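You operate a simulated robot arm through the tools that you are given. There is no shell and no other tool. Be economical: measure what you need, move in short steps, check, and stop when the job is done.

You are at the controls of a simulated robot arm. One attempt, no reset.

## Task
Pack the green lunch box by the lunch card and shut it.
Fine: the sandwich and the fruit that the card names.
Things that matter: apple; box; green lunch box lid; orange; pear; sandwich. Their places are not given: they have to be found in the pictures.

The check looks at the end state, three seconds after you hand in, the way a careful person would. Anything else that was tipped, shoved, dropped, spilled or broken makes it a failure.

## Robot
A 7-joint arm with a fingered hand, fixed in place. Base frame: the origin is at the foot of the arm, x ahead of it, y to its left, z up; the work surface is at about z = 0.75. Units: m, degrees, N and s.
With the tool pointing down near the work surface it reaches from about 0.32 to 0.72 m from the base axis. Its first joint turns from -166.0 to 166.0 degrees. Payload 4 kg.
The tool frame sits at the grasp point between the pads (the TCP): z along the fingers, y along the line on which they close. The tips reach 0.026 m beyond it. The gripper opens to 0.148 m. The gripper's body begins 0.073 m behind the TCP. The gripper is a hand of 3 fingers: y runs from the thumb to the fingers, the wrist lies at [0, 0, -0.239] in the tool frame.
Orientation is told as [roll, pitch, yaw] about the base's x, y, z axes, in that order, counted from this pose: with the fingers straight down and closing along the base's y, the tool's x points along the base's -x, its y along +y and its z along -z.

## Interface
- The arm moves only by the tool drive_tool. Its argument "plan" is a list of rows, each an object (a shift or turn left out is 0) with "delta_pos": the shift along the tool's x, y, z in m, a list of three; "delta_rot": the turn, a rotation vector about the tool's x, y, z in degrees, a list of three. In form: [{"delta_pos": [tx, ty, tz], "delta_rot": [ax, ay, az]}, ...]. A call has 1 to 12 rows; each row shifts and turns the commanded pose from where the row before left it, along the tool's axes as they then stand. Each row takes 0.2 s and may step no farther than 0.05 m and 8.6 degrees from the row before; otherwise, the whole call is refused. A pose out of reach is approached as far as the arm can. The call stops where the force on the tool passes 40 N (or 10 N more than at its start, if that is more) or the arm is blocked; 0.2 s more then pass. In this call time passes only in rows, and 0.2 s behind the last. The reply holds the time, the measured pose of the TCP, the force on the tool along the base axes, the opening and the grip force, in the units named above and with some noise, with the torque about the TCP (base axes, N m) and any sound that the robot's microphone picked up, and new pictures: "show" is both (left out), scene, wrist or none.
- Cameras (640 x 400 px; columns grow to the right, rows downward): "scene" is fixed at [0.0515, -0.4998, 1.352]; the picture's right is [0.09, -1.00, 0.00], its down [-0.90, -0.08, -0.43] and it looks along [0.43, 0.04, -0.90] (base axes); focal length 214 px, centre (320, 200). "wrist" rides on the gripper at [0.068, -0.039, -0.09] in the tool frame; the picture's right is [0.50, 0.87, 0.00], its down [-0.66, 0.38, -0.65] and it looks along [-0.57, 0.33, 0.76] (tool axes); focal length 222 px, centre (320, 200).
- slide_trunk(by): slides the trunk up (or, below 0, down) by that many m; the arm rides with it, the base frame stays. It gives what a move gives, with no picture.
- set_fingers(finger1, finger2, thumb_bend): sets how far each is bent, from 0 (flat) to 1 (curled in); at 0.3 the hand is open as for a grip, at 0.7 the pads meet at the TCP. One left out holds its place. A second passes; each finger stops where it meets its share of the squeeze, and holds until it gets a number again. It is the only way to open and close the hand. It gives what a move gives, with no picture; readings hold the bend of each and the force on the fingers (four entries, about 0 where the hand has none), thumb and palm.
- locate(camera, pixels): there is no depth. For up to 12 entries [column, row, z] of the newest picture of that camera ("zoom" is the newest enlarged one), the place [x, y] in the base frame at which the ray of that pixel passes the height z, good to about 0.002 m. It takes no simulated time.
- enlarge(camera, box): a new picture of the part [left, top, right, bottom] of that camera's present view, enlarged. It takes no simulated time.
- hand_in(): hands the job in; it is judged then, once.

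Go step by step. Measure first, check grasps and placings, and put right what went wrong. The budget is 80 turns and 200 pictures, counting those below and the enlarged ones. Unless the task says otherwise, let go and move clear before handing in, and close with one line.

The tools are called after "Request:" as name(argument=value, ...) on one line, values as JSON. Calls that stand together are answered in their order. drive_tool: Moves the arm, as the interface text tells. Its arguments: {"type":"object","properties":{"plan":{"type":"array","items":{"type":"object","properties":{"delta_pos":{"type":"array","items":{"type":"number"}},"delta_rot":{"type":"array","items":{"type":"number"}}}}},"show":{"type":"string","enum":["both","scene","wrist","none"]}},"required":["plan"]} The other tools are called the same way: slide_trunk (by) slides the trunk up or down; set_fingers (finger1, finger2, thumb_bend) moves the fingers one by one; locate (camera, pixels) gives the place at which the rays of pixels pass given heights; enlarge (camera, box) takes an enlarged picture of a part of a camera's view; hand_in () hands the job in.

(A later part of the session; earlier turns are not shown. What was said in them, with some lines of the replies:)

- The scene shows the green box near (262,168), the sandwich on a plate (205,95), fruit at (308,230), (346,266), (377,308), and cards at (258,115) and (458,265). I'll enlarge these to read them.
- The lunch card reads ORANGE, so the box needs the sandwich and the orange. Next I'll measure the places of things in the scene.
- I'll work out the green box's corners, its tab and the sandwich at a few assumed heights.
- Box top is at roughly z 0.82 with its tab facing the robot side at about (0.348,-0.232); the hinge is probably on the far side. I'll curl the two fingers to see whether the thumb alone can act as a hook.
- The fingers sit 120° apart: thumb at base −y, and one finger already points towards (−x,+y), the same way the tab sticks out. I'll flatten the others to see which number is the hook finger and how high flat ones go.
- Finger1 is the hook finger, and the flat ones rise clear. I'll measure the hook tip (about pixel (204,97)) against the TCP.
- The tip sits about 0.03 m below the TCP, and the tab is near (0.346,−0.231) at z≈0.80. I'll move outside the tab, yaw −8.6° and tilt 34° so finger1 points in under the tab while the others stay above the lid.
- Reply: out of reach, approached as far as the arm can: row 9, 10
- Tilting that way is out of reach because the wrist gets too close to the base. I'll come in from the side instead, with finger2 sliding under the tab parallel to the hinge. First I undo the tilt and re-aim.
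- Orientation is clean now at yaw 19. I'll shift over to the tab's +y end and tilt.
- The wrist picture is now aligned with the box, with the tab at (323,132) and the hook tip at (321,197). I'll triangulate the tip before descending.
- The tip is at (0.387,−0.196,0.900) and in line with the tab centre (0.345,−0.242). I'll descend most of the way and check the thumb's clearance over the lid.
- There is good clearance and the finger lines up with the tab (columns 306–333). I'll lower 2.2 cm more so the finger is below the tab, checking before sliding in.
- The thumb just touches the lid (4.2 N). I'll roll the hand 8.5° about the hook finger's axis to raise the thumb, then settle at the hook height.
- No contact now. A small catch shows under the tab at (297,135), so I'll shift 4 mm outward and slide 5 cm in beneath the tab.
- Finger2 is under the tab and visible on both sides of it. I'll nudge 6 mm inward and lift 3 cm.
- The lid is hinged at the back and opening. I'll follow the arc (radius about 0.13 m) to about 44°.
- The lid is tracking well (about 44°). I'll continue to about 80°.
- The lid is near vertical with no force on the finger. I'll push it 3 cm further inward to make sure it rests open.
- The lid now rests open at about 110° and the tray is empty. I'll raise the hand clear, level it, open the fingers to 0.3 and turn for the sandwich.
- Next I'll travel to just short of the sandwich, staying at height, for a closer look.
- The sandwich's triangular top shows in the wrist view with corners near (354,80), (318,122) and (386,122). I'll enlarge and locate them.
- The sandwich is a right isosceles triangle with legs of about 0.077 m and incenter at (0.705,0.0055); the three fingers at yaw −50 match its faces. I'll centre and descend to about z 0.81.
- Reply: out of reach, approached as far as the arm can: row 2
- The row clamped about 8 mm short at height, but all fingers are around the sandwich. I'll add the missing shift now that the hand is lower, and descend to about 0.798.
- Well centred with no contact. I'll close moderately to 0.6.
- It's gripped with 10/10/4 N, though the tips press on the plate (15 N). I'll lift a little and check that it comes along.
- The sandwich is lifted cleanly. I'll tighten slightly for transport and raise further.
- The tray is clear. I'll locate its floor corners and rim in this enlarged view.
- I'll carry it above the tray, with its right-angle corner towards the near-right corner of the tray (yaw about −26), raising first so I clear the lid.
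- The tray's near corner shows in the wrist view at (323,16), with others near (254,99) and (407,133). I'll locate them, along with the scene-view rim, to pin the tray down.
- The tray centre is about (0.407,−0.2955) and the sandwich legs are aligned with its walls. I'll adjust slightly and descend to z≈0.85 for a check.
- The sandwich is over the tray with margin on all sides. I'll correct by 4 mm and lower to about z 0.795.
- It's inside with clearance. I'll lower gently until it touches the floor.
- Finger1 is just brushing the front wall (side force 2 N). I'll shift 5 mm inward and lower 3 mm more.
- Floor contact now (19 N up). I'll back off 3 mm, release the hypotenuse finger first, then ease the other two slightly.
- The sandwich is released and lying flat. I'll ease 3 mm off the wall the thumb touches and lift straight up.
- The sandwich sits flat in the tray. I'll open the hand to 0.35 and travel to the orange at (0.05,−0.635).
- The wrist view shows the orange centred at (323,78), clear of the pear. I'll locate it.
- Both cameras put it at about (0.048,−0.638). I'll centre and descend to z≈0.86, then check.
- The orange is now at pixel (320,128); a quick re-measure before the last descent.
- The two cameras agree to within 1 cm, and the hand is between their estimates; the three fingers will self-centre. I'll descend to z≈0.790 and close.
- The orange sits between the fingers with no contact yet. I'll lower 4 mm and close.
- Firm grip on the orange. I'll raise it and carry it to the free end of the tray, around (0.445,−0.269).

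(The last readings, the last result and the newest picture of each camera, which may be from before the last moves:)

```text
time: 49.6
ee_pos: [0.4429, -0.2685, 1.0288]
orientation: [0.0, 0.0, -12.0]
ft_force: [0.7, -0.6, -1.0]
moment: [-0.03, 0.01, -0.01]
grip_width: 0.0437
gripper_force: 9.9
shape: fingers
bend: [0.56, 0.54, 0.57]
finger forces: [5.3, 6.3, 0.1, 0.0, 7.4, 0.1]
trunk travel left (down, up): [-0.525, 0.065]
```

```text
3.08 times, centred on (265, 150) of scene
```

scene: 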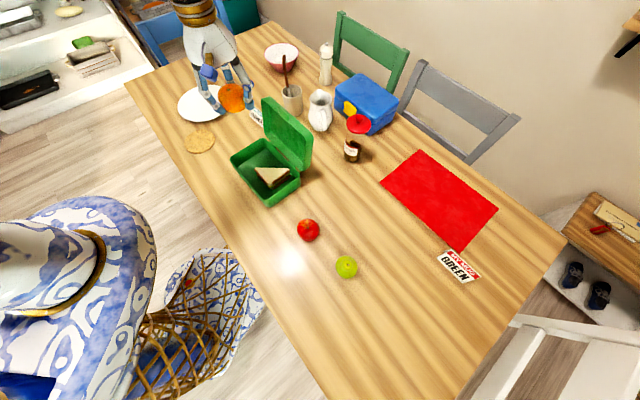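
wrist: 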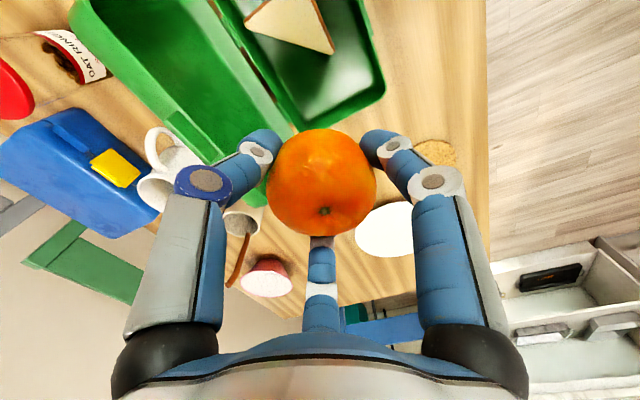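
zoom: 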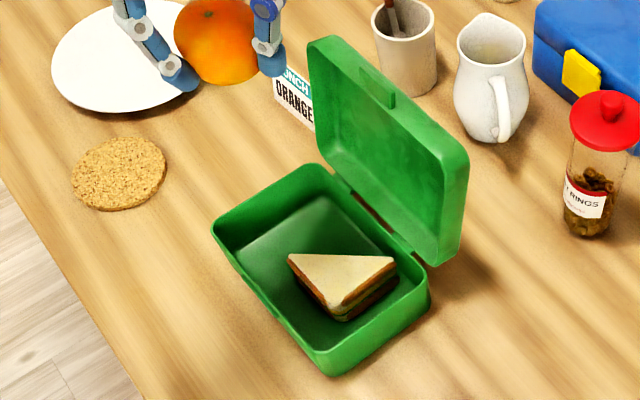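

I'll check the sandwich's tip (333,52) and tray corner (383,90) in the wrist view to confirm the free space.

Request:
locate(camera="wrist", pixels=[[334, 50, 0.795], [384, 90, 0.795], [298, 130, 0.795], [246, 24, 0.795]])

Request:
locate(camera="zoom", pixels=[[288, 256, 0.795], [397, 258, 0.795], [336, 306, 0.795], [318, 163, 0.795], [212, 228, 0.795]])

```text
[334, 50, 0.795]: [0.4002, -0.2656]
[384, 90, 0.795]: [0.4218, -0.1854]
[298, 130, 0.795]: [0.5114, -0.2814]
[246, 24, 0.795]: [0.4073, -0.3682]
```

```text
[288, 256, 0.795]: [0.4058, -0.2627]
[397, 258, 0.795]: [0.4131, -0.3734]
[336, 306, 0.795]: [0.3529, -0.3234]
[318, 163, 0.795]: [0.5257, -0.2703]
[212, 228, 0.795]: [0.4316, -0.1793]
```

Best spot for the orange is (0.449,−0.271): about 12 mm from the sandwich and 15–20 mm from the walls. I'll descend to z≈0.85 and check.

Request:
drive_tool(plan=[{"delta_pos": [-0.0064, -0.0012, 0]}, {"delta_pos": [0, 0, 0.045]}, {"delta_pos": [0, 0, 0.045]}, {"delta_pos": [0, 0, 0.045]}, {"delta_pos": [0, 0, 0.04]}])

Request:
enlarge(camera="scene", box=[200, 85, 330, 215])

```text
time: 50.8
ee_pos: [0.4505, -0.2734, 0.8537]
orientation: [-0.1, 0.0, -12.0]
ft_force: [-1.0, 0.3, -0.6]
moment: [0.02, 0.03, 0.0]
grip_width: 0.0431
gripper_force: 9.4
shape: fingers
bend: [0.56, 0.54, 0.57]
finger forces: [5.2, 6.1, 0.0, 0.1, 7.4, 0.0]
trunk travel left (down, up): [-0.525, 0.065]
```

scene: 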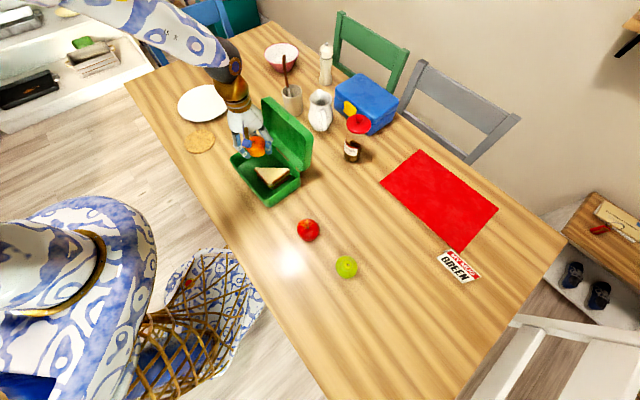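
wrist: 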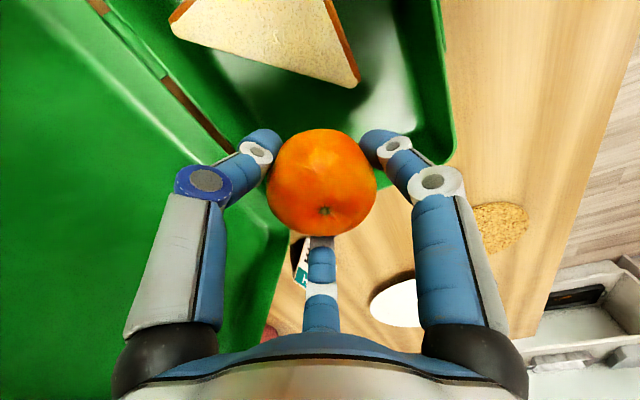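

```text
3.08 times, centred on (265, 150) of scene
```

zoom: 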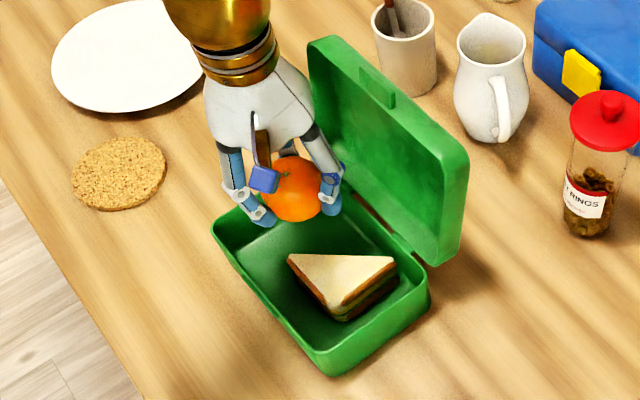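

The orange is over the free end. I'll nudge 4 mm away from the hinge and lower to z≈0.81.

Request:
drive_tool(plan=[{"delta_pos": [0.0034, 0.002, 0]}, {"delta_pos": [0, 0, 0.03]}, {"delta_pos": [0, 0, 0.015]}])

Request:
enlarge(camera="scene", box=[210, 110, 310, 210])

```text
time: 51.6
ee_pos: [0.4475, -0.2678, 0.8109]
orientation: [-0.1, 0.0, -12.1]
ft_force: [-1.2, -1.6, -0.8]
moment: [0.0, -0.01, -0.05]
grip_width: 0.0435
gripper_force: 11.6
shape: fingers
bend: [0.56, 0.54, 0.57]
finger forces: [5.3, 8.9, 0.0, 0.1, 8.3, 0.0]
trunk travel left (down, up): [-0.525, 0.065]
```

scene: 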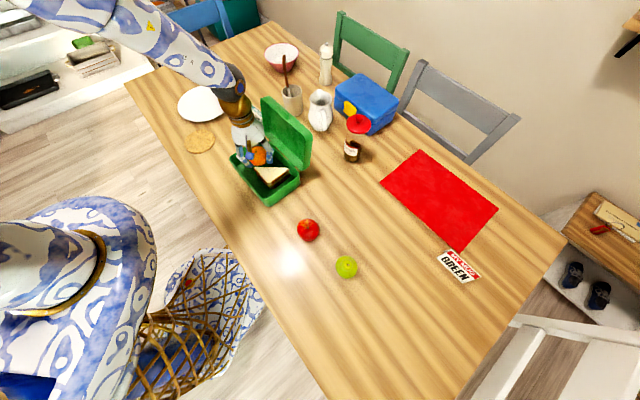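
wrist: 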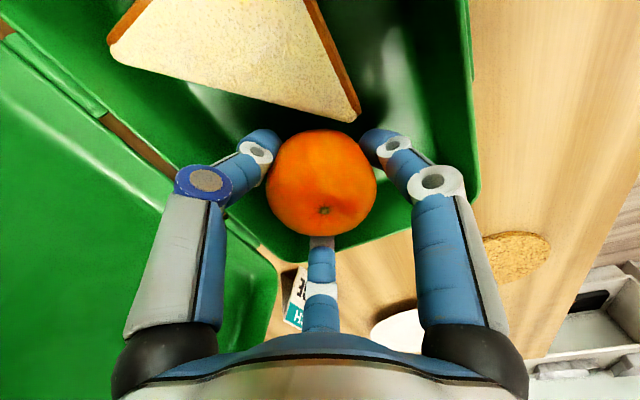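

```text
4.00 times, centred on (260, 160) of scene
```

zoom: 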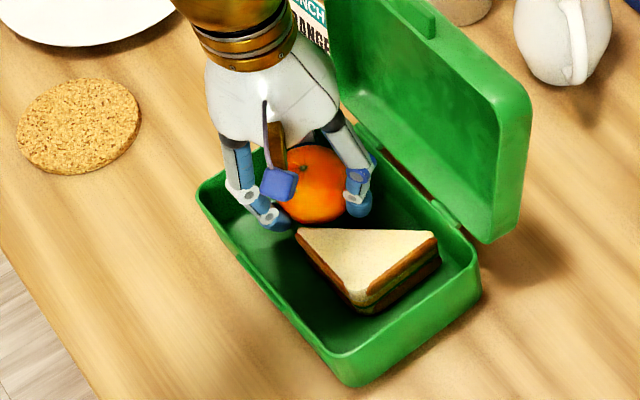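

Finger2 lightly touches the end wall (2 N). I'll shift 6 mm towards the sandwich and lower about 12 mm.

Request:
drive_tool(plan=[{"delta_pos": [0.0031, -0.0052, 0]}, {"delta_pos": [0, 0, 0.006]}, {"delta_pos": [0, 0, 0.006]}])

Request:
enlarge(camera="wrist", box=[100, 0, 500, 270])

```text
time: 52.4
ee_pos: [0.442, -0.2734, 0.798]
orientation: [-0.1, 0.1, -12.0]
ft_force: [0.3, -0.6, -0.7]
moment: [-0.02, 0.06, -0.01]
grip_width: 0.0434
gripper_force: 10.1
shape: fingers
bend: [0.56, 0.54, 0.57]
finger forces: [5.4, 6.6, 0.0, 0.0, 7.7, 0.0]
trunk travel left (down, up): [-0.525, 0.065]
```

scene: 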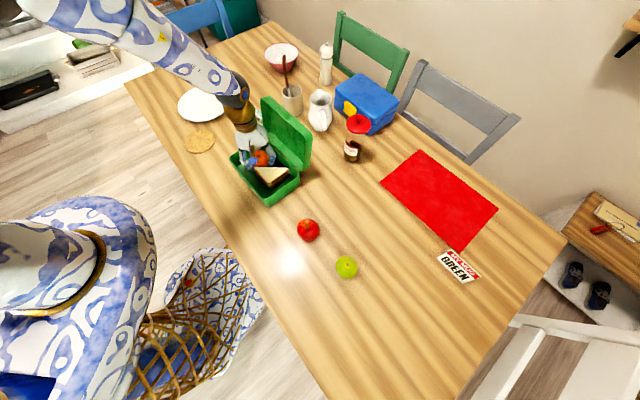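
wrist: 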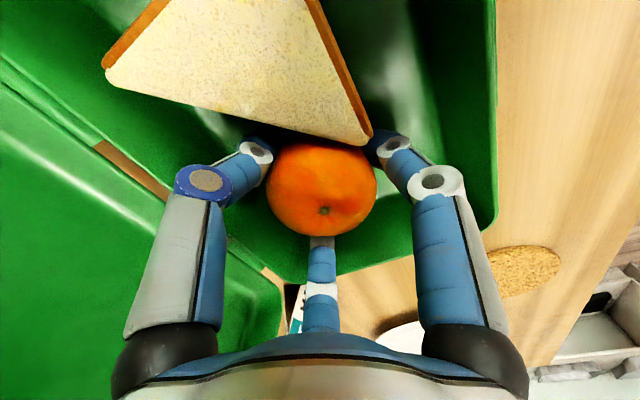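

```text
1.48 times, centred on (300, 135) of wrist
```

zoom: 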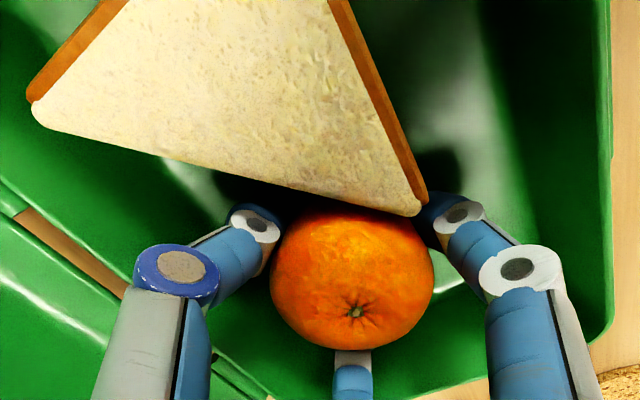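

No contact. I'll lower 5 mm more to the floor and release with a small opening.

Request:
drive_tool(plan=[{"delta_pos": [0, 0, 0.005]}], show="none")

Request:
set_fingers(finger1=0.49, finger2=0.52, thumb_bend=0.49)

Request:
enlarge(camera="wrist", box=[100, 0, 500, 270])

```text
time: 52.8
ee_pos: [0.4429, -0.2749, 0.7935]
orientation: [0.1, 0.0, -11.9]
ft_force: [0.0, 0.3, 0.2]
moment: [0.01, 0.02, 0.03]
grip_width: 0.0433
gripper_force: 9.9
shape: fingers
bend: [0.56, 0.54, 0.57]
finger forces: [5.4, 6.6, 0.0, 0.1, 7.7, 0.2]
trunk travel left (down, up): [-0.525, 0.065]
```

```text
time: 53.8
ee_pos: [0.4431, -0.274, 0.7936]
orientation: [-0.1, 0.0, -12.0]
ft_force: [0.0, 0.1, -0.2]
moment: [-0.01, -0.01, 0.01]
grip_width: 0.065
gripper_force: 0.0
shape: fingers
bend: [0.49, 0.52, 0.49]
finger forces: [0.0, 0.1, 0.1, 0.0, 0.0, 0.0]
trunk travel left (down, up): [-0.525, 0.065]
```

```text
1.48 times, centred on (300, 135) of wrist
```

zoom: 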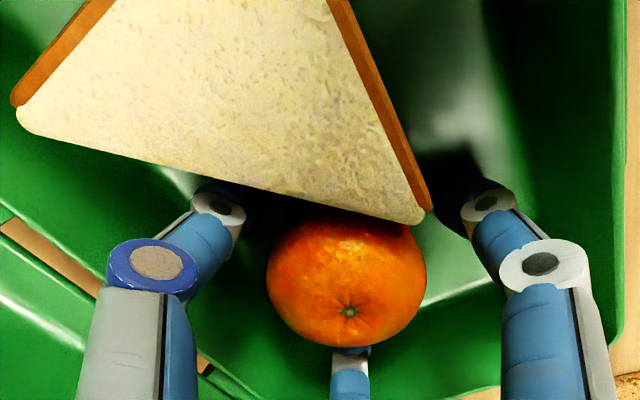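

Released; the orange rests in the tray with no force on the hand. I'll lift straight up.

Request:
drive_tool(plan=[{"delta_pos": [0, 0, -0.02]}, {"delta_pos": [0, 0, -0.03]}, {"delta_pos": [0, 0, -0.05]}, {"delta_pos": [0, 0, -0.05]}, {"delta_pos": [0, 0, -0.05]}, {"delta_pos": [0, 0, -0.05]}])

Request:
enlarge(camera="scene", box=[210, 85, 330, 215])

```text
time: 55.2
ee_pos: [0.4437, -0.2739, 1.0453]
orientation: [0.0, 0.0, -12.0]
ft_force: [0.3, 0.1, -0.2]
moment: [0.0, 0.01, 0.04]
grip_width: 0.065
gripper_force: 0.1
shape: fingers
bend: [0.49, 0.52, 0.49]
finger forces: [0.1, 0.0, 0.0, 0.0, 0.0, 0.0]
trunk travel left (down, up): [-0.525, 0.065]
```

scene: 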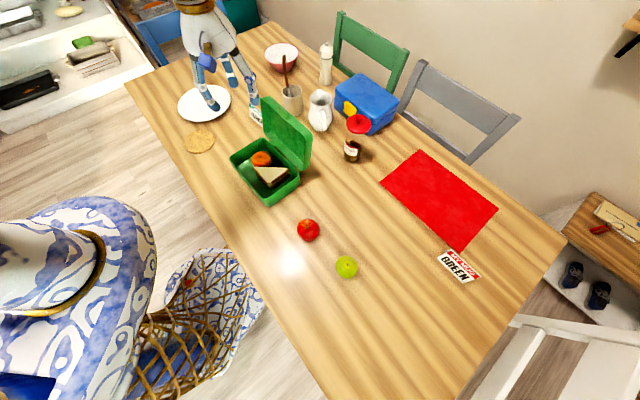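
wrist: 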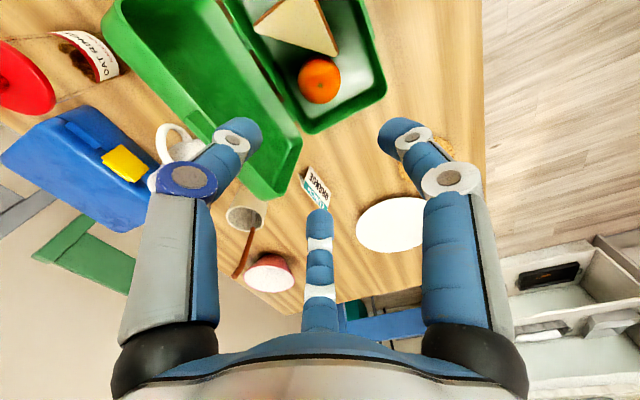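

```text
3.08 times, centred on (270, 150) of scene
```

zoom: 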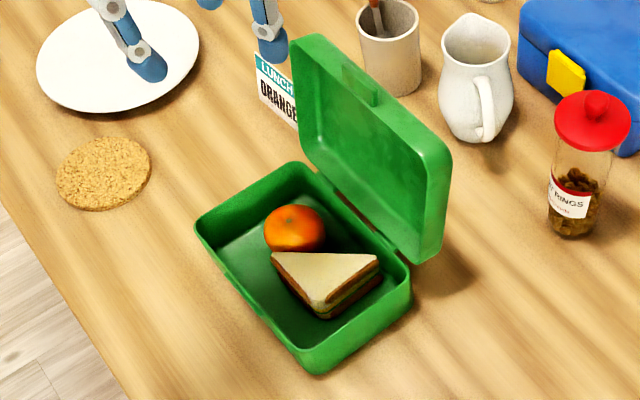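

The orange and sandwich are both in the tray. To close the lid in a controlled way I'll straddle its top edge (finger1 in front, thumb and finger2 behind). First I open to 0.3 and move above the lid edge at about (0.499,−0.380).

Request:
set_fingers(finger1=0.3, finger2=0.3, thumb_bend=0.3)

Request:
drive_tool(plan=[{"delta_pos": [-0.0253, -0.0308, 0]}, {"delta_pos": [-0.0253, -0.0308, 0]}, {"delta_pos": [-0.0253, -0.0308, 0]}, {"delta_pos": [0, 0, 0.035]}])

Request:
enlarge(camera="scene", box=[210, 65, 350, 205])

```text
time: 56.2
ee_pos: [0.4437, -0.2743, 1.0457]
orientation: [0.0, 0.0, -12.0]
ft_force: [-0.6, -0.8, -0.1]
moment: [0.0, 0.01, 0.0]
grip_width: 0.1267
gripper_force: 0.1
shape: fingers
bend: [0.3, 0.3, 0.3]
finger forces: [0.1, 0.1, 0.0, 0.0, 0.0, 0.0]
trunk travel left (down, up): [-0.525, 0.065]
```

```text
time: 57.2
ee_pos: [0.499, -0.3812, 1.0072]
orientation: [0.0, 0.0, -11.9]
ft_force: [-0.8, 0.1, 0.4]
moment: [0.0, 0.0, -0.01]
grip_width: 0.1265
gripper_force: 0.1
shape: fingers
bend: [0.3, 0.3, 0.3]
finger forces: [0.0, 0.0, 0.1, 0.0, 0.0, 0.0]
trunk travel left (down, up): [-0.525, 0.065]
```

scene: 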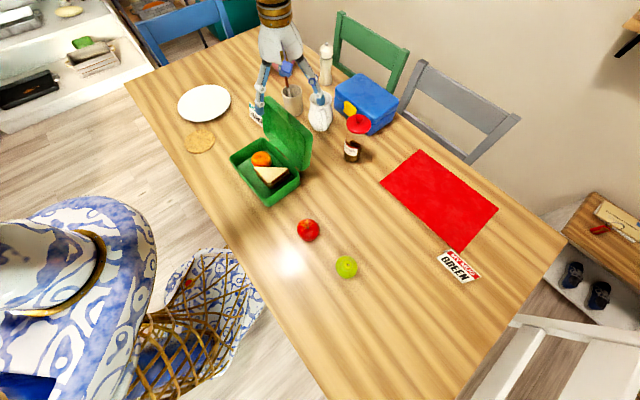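
wrist: 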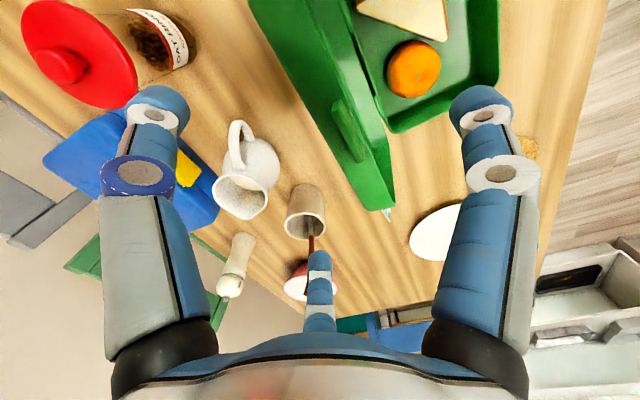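

```text
2.86 times, centred on (280, 135) of scene
```

zoom: 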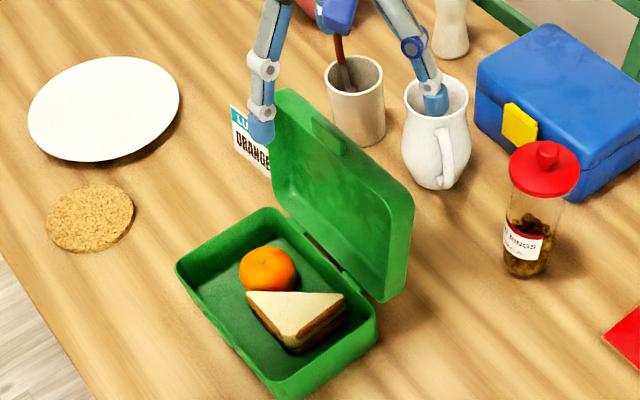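

The thumb's apparent overlap with the pitcher is only parallax. I'll locate the lid's top edge points in the wrist view for alignment.

Request:
locate(camera="wrist", pixels=[[348, 128, 0.925], [330, 100, 0.925], [365, 155, 0.925], [388, 208, 0.91], [375, 209, 0.9], [240, 185, 0.9], [190, 50, 0.85]])

Request:
enlarge(camera="wrist", box=[240, 0, 480, 220])

```text
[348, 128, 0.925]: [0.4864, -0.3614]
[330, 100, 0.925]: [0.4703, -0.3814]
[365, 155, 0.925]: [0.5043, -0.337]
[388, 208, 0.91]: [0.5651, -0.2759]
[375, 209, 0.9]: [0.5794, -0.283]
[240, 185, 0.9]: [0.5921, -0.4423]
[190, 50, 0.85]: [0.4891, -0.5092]
```

```text
1.82 times, centred on (360, 110) of wrist
```

zoom: 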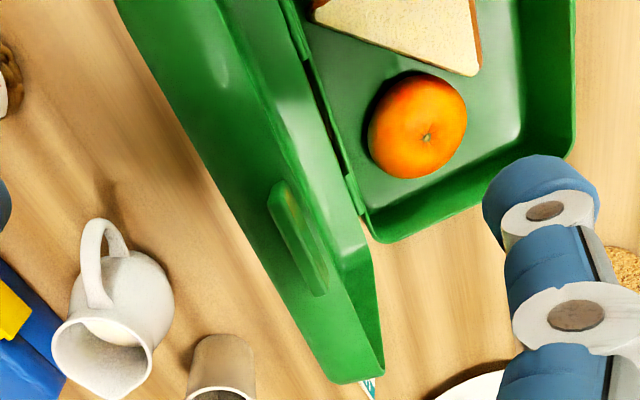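

The tab is at lateral 0.103 behind the tray centre, as modelled. I'll lower 0.10 m so the fingers straddle the lid edge.

Request:
drive_tool(plan=[{"delta_pos": [0, 0, 0.035]}, {"delta_pos": [0, 0, 0.035]}, {"delta_pos": [0, 0, 0.03]}])

Request:
enlarge(camera="scene", box=[210, 65, 350, 205])

```text
time: 58.0
ee_pos: [0.4988, -0.3783, 0.9081]
orientation: [0.0, 0.0, -12.0]
ft_force: [0.1, -0.3, 0.2]
moment: [0.0, -0.01, 0.03]
grip_width: 0.1267
gripper_force: 0.0
shape: fingers
bend: [0.3, 0.3, 0.3]
finger forces: [0.0, 0.0, 0.0, 0.0, 0.0, 0.1]
trunk travel left (down, up): [-0.525, 0.065]
```

scene: 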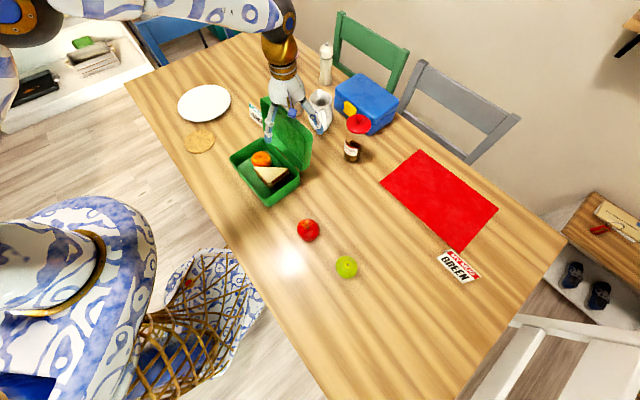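
wrist: 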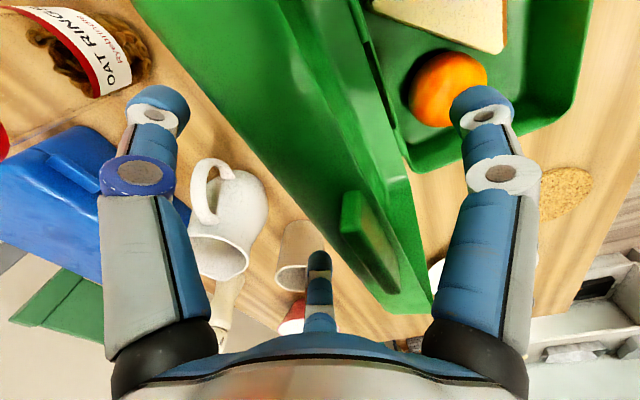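

```text
2.86 times, centred on (280, 135) of scene
```

zoom: 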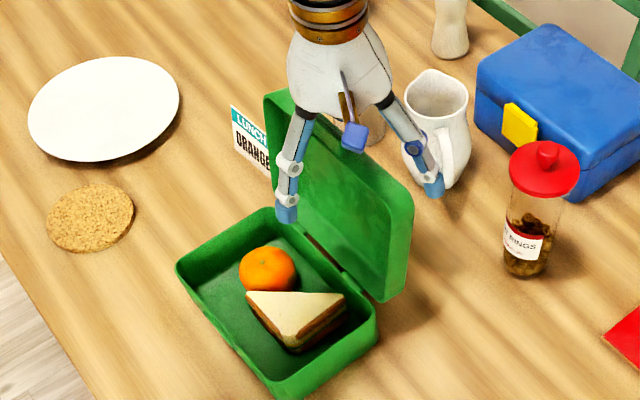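

The straddle is clean. I'll move forward 5 cm to swing the lid towards vertical.

Request:
drive_tool(plan=[{"delta_pos": [0.0172, 0.0102, 0]}, {"delta_pos": [0.0129, 0.0077, 0]}, {"delta_pos": [0.0129, 0.0077, 0]}])

Request:
enlarge(camera="scene", box=[210, 65, 350, 205])

```text
time: 58.8
ee_pos: [0.4613, -0.3439, 0.9082]
orientation: [-0.1, 0.0, -12.1]
ft_force: [0.3, -0.1, 0.5]
moment: [-0.01, -0.05, -0.01]
grip_width: 0.1267
gripper_force: 0.1
shape: fingers
bend: [0.3, 0.3, 0.3]
finger forces: [0.1, 0.2, 0.0, 0.0, 0.0, 0.0]
trunk travel left (down, up): [-0.525, 0.065]
```

scene: 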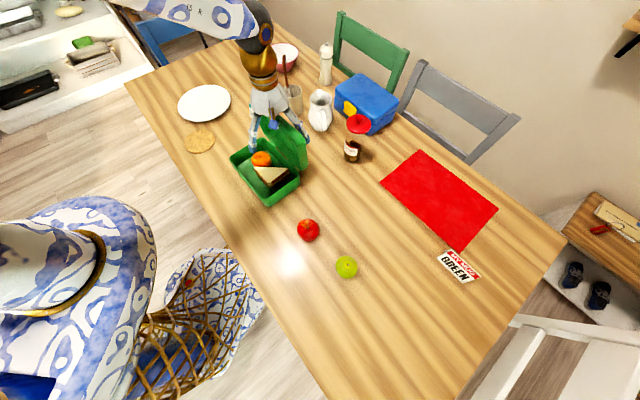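
wrist: 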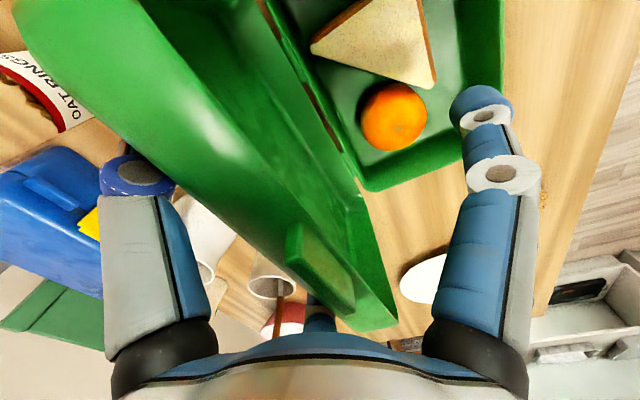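

```text
2.86 times, centred on (280, 135) of scene
```

zoom: 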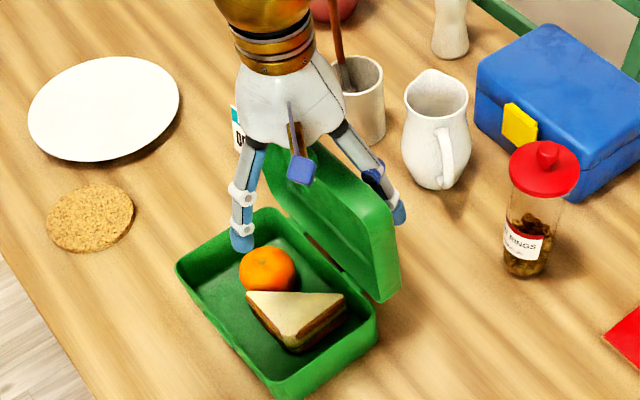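

The lid is near vertical. I'll bend finger1 to 0.5 so it closes the gap and catches the lid as it passes vertical, then continue forward 3 cm.

Request:
set_fingers(finger1=0.48)

Request:
drive_tool(plan=[{"delta_pos": [0.0129, 0.0077, 0]}, {"delta_pos": [0.0129, 0.0077, 0]}])

Request:
enlarge(camera="scene", box=[210, 65, 350, 205])

```text
time: 59.8
ee_pos: [0.4618, -0.3449, 0.9083]
orientation: [0.0, 0.1, -12.0]
ft_force: [-0.5, 0.7, 0.4]
moment: [0.02, 0.0, -0.01]
grip_width: 0.0997
gripper_force: 0.1
shape: fingers
bend: [0.48, 0.3, 0.3]
finger forces: [0.0, 0.2, 0.1, 0.0, 0.1, 0.1]
trunk travel left (down, up): [-0.525, 0.065]
```

```text
time: 60.4
ee_pos: [0.4402, -0.3243, 0.9079]
orientation: [0.0, 0.0, -12.0]
ft_force: [-0.1, -0.4, -0.5]
moment: [-0.01, -0.01, 0.03]
grip_width: 0.0996
gripper_force: 0.1
shape: fingers
bend: [0.48, 0.3, 0.3]
finger forces: [0.0, 0.0, 0.0, 0.1, 0.0, 0.0]
trunk travel left (down, up): [-0.525, 0.065]
```

scene: 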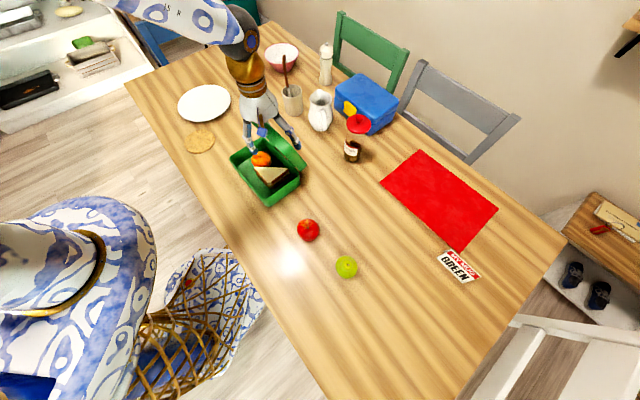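
wrist: 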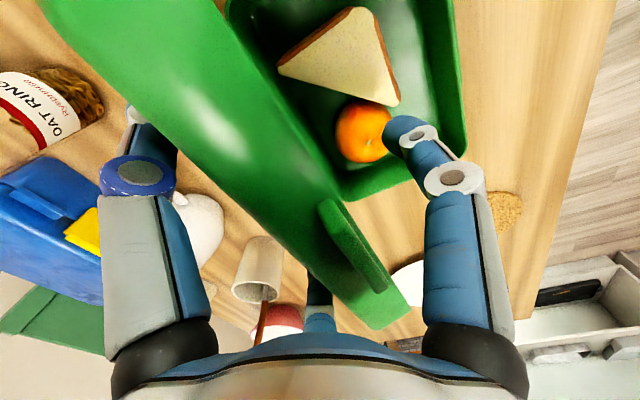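

```text
2.86 times, centred on (280, 135) of scene
```

zoom: 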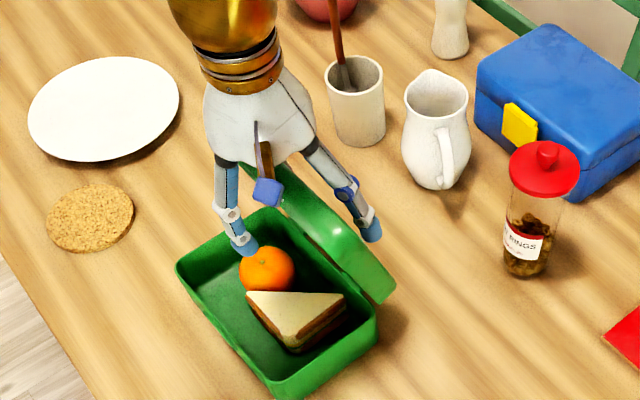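

The lid stands a little past vertical and holds there. I'll continue forward 4 cm.

Request:
drive_tool(plan=[{"delta_pos": [0.0172, 0.0102, 0]}, {"delta_pos": [0.0172, 0.0102, 0]}])

Request:
enlarge(camera="scene", box=[210, 65, 350, 205])

```text
time: 61.0
ee_pos: [0.4094, -0.2957, 0.9057]
orientation: [0.1, 0.0, -12.0]
ft_force: [-1.0, -0.3, 0.5]
moment: [-0.01, 0.02, -0.04]
grip_width: 0.0997
gripper_force: 0.1
shape: fingers
bend: [0.48, 0.3, 0.3]
finger forces: [0.3, 0.0, 0.0, 0.1, 0.0, 0.0]
trunk travel left (down, up): [-0.525, 0.065]
```

scene: 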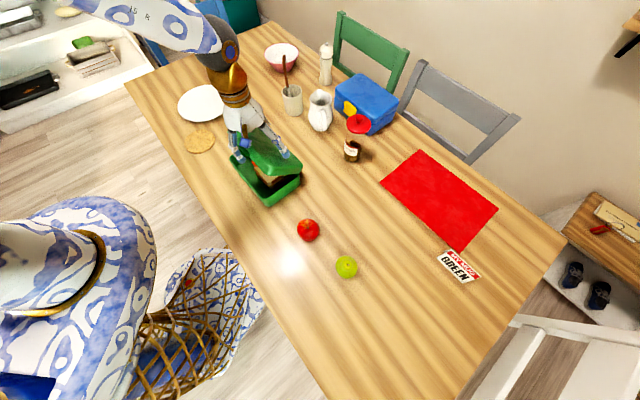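
wrist: 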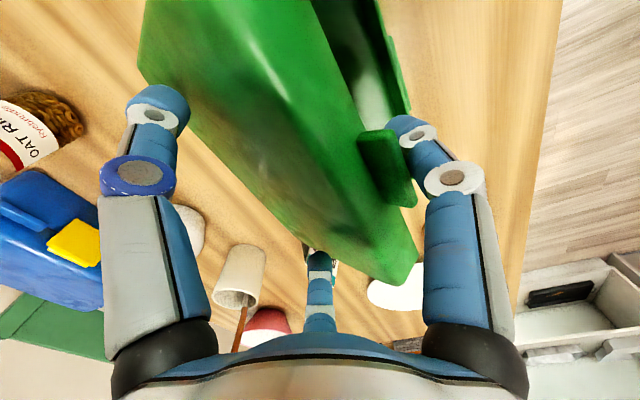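

```text
2.86 times, centred on (280, 135) of scene
```

zoom: 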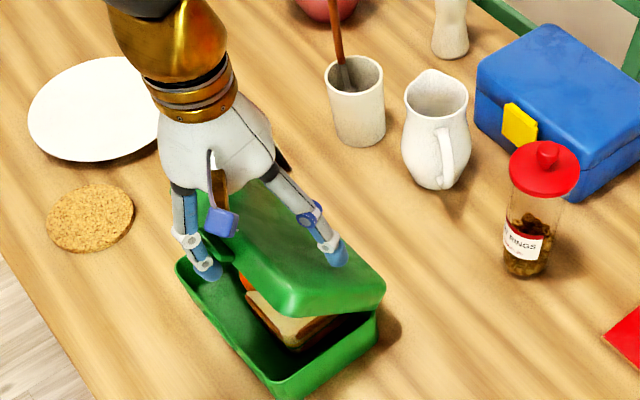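

The lid now rests on finger1 at about 45°. I'll flatten the thumb and finger2 out of the way and ease it down along its arc.

Request:
set_fingers(finger2=0, thumb_bend=0)

Request:
drive_tool(plan=[{"delta_pos": [0.0086, 0.0051, 0.01]}, {"delta_pos": [0.0077, 0.0046, 0.012]}, {"delta_pos": [0.006, 0.0036, 0.013]}])

Request:
enlarge(camera="scene", box=[200, 75, 340, 205])

```text
time: 62.0
ee_pos: [0.4096, -0.2967, 0.9062]
orientation: [0.0, 0.0, -11.9]
ft_force: [-0.4, 1.0, 0.2]
moment: [0.01, -0.04, 0.01]
grip_width: 0.13
gripper_force: 0.1
shape: fingers
bend: [0.48, 0.0, 0.0]
finger forces: [0.5, 0.0, 0.0, 0.0, 0.0, 0.0]
trunk travel left (down, up): [-0.525, 0.065]
```

```text
time: 62.8
ee_pos: [0.3915, -0.279, 0.8714]
orientation: [0.0, 0.0, -12.0]
ft_force: [-0.5, 0.2, -0.4]
moment: [0.01, -0.01, -0.02]
grip_width: 0.1299
gripper_force: 0.0
shape: fingers
bend: [0.48, 0.0, 0.0]
finger forces: [0.3, 0.1, 0.1, 0.0, 0.1, 0.0]
trunk travel left (down, up): [-0.525, 0.065]
```

scene: 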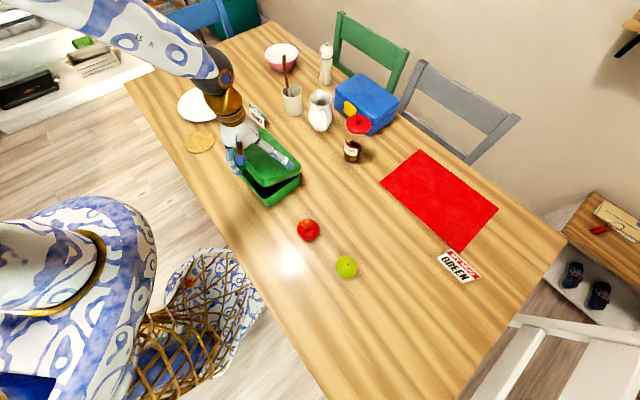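
wrist: 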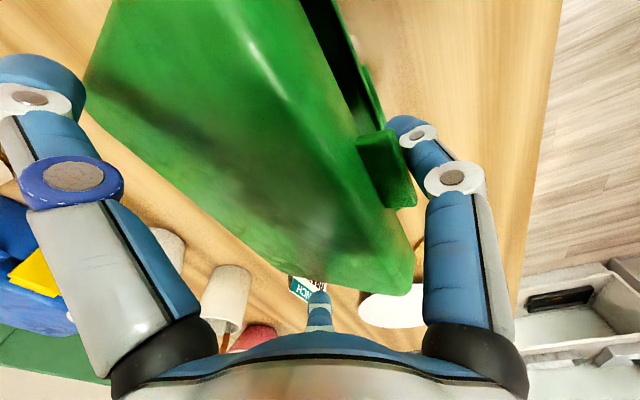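

```text
3.08 times, centred on (270, 140) of scene
```

zoom: 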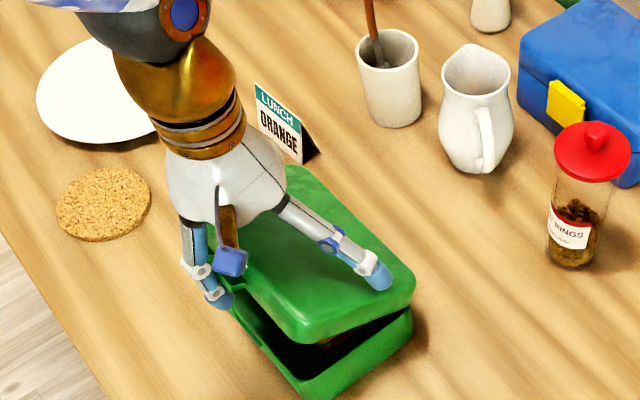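

The lid is at about 25°, held by finger1 under the tab. I'll slide the hand outward so it drops the last bit.

Request:
drive_tool(plan=[{"delta_pos": [0.0129, 0.0077, 0]}, {"delta_pos": [0.0129, 0.0077, 0]}, {"delta_pos": [0.0129, 0.0077, 0]}])

Request:
enlarge(camera="scene", box=[200, 75, 340, 205])

```text
time: 63.6
ee_pos: [0.3559, -0.2489, 0.8708]
orientation: [0.1, -0.1, -12.0]
ft_force: [0.1, 0.0, -0.1]
moment: [0.03, 0.0, 0.02]
grip_width: 0.1301
gripper_force: 0.1
shape: fingers
bend: [0.48, 0.0, 0.0]
finger forces: [0.0, 0.0, 0.0, 0.0, 0.1, 0.0]
trunk travel left (down, up): [-0.525, 0.065]
```

scene: 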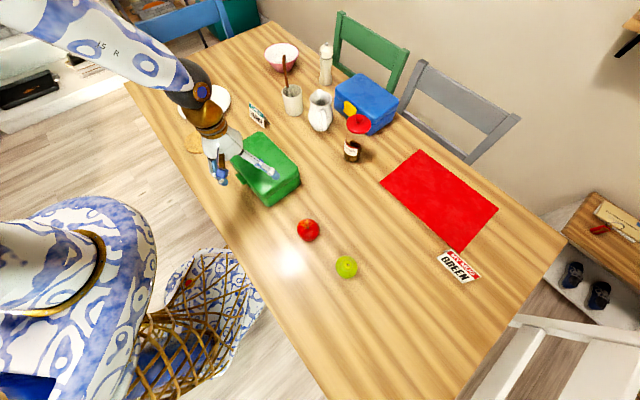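
wrist: 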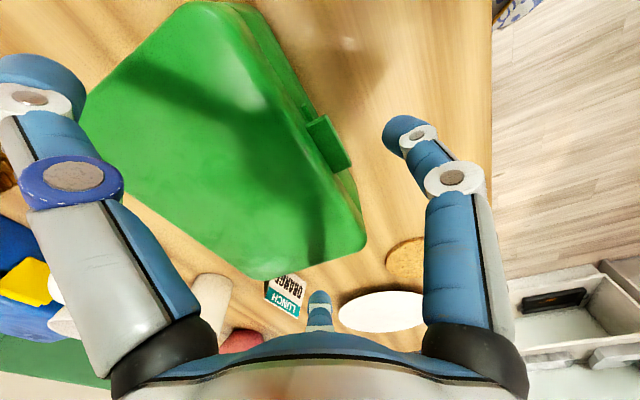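

```text
3.08 times, centred on (270, 140) of scene
```

zoom: 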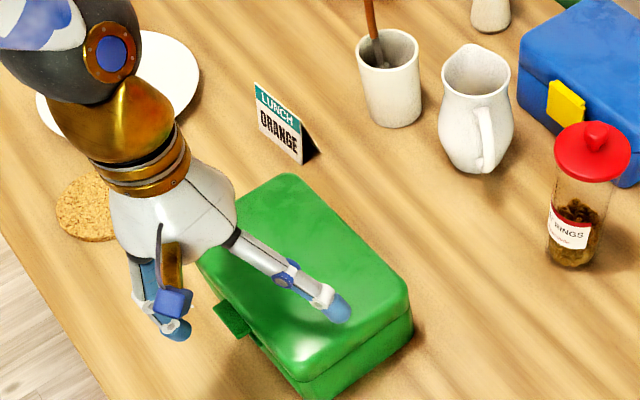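

The lid looks shut. I'll raise the hand clear and inspect the seam.

Request:
drive_tool(plan=[{"delta_pos": [0, 0, -0.05]}, {"delta_pos": [0, 0, -0.05]}, {"delta_pos": [0, 0, -0.05]}, {"delta_pos": [0, 0, -0.05]}])

Request:
enlarge(camera="scene", box=[214, 122, 310, 212])

Request:
enlarge(camera="scene", box=[160, 30, 400, 180])

```text
time: 64.6
ee_pos: [0.3496, -0.2488, 1.0733]
orientation: [-0.1, 0.0, -12.1]
ft_force: [0.3, -0.4, 0.8]
moment: [0.02, 0.0, 0.0]
grip_width: 0.1296
gripper_force: 0.1
shape: fingers
bend: [0.48, 0.0, 0.0]
finger forces: [0.0, 0.0, 0.1, 0.1, 0.0, 0.0]
trunk travel left (down, up): [-0.525, 0.065]
```

scene: 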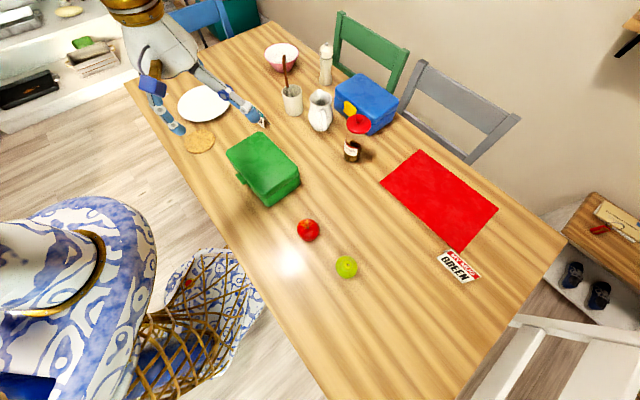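
wrist: 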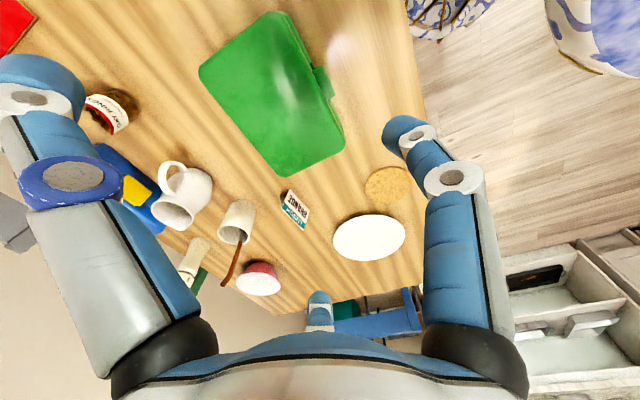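

```text
4.44 times, centred on (262, 167) of scene
```

zoom: 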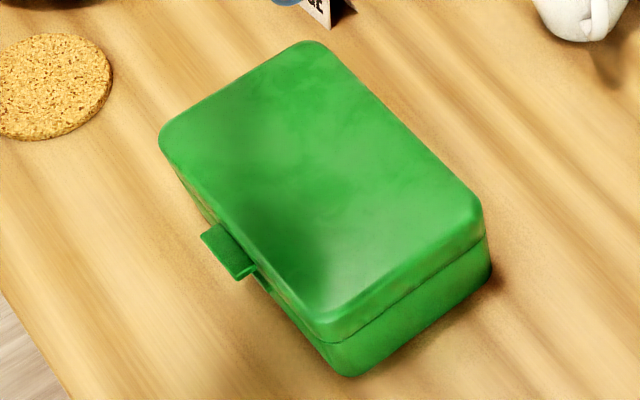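

```text
2.67 times, centred on (280, 105) of scene
```

zoom: 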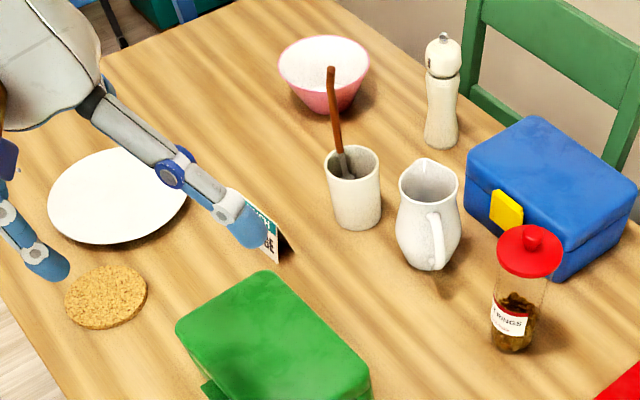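

Everything else is undisturbed. I'll take a tighter look at the front seam and tab to confirm it's fully shut.

Request:
enlarge(camera="scene", box=[235, 165, 285, 210])

Request:
enlarge(camera="wrist", box=[190, 5, 360, 185])

```text
8.89 times, centred on (260, 188) of scene
```

zoom: 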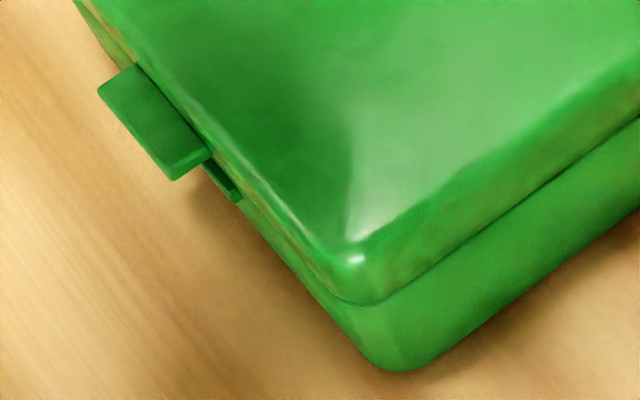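

```text
2.22 times, centred on (275, 95) of wrist
```

zoom: 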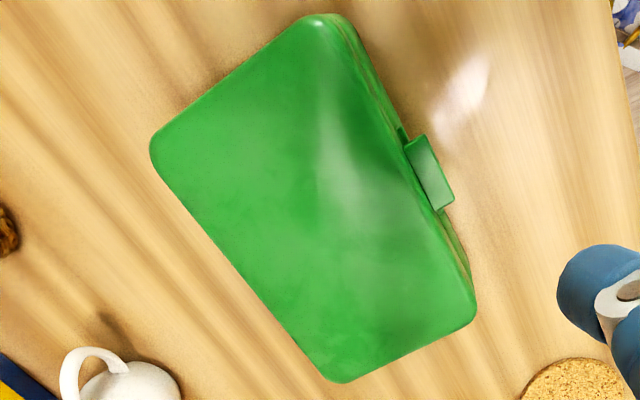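

The seam is closed all round and both items are inside. The surroundings are as they were, and the hand is clear, so I'm handing in.

Request:
hand_in()

```text
The job is handed in.
```

The green lunch box is packed with the sandwich and the orange, the fruit the lunch card names. Its lid is shut, and I've handed the job in.
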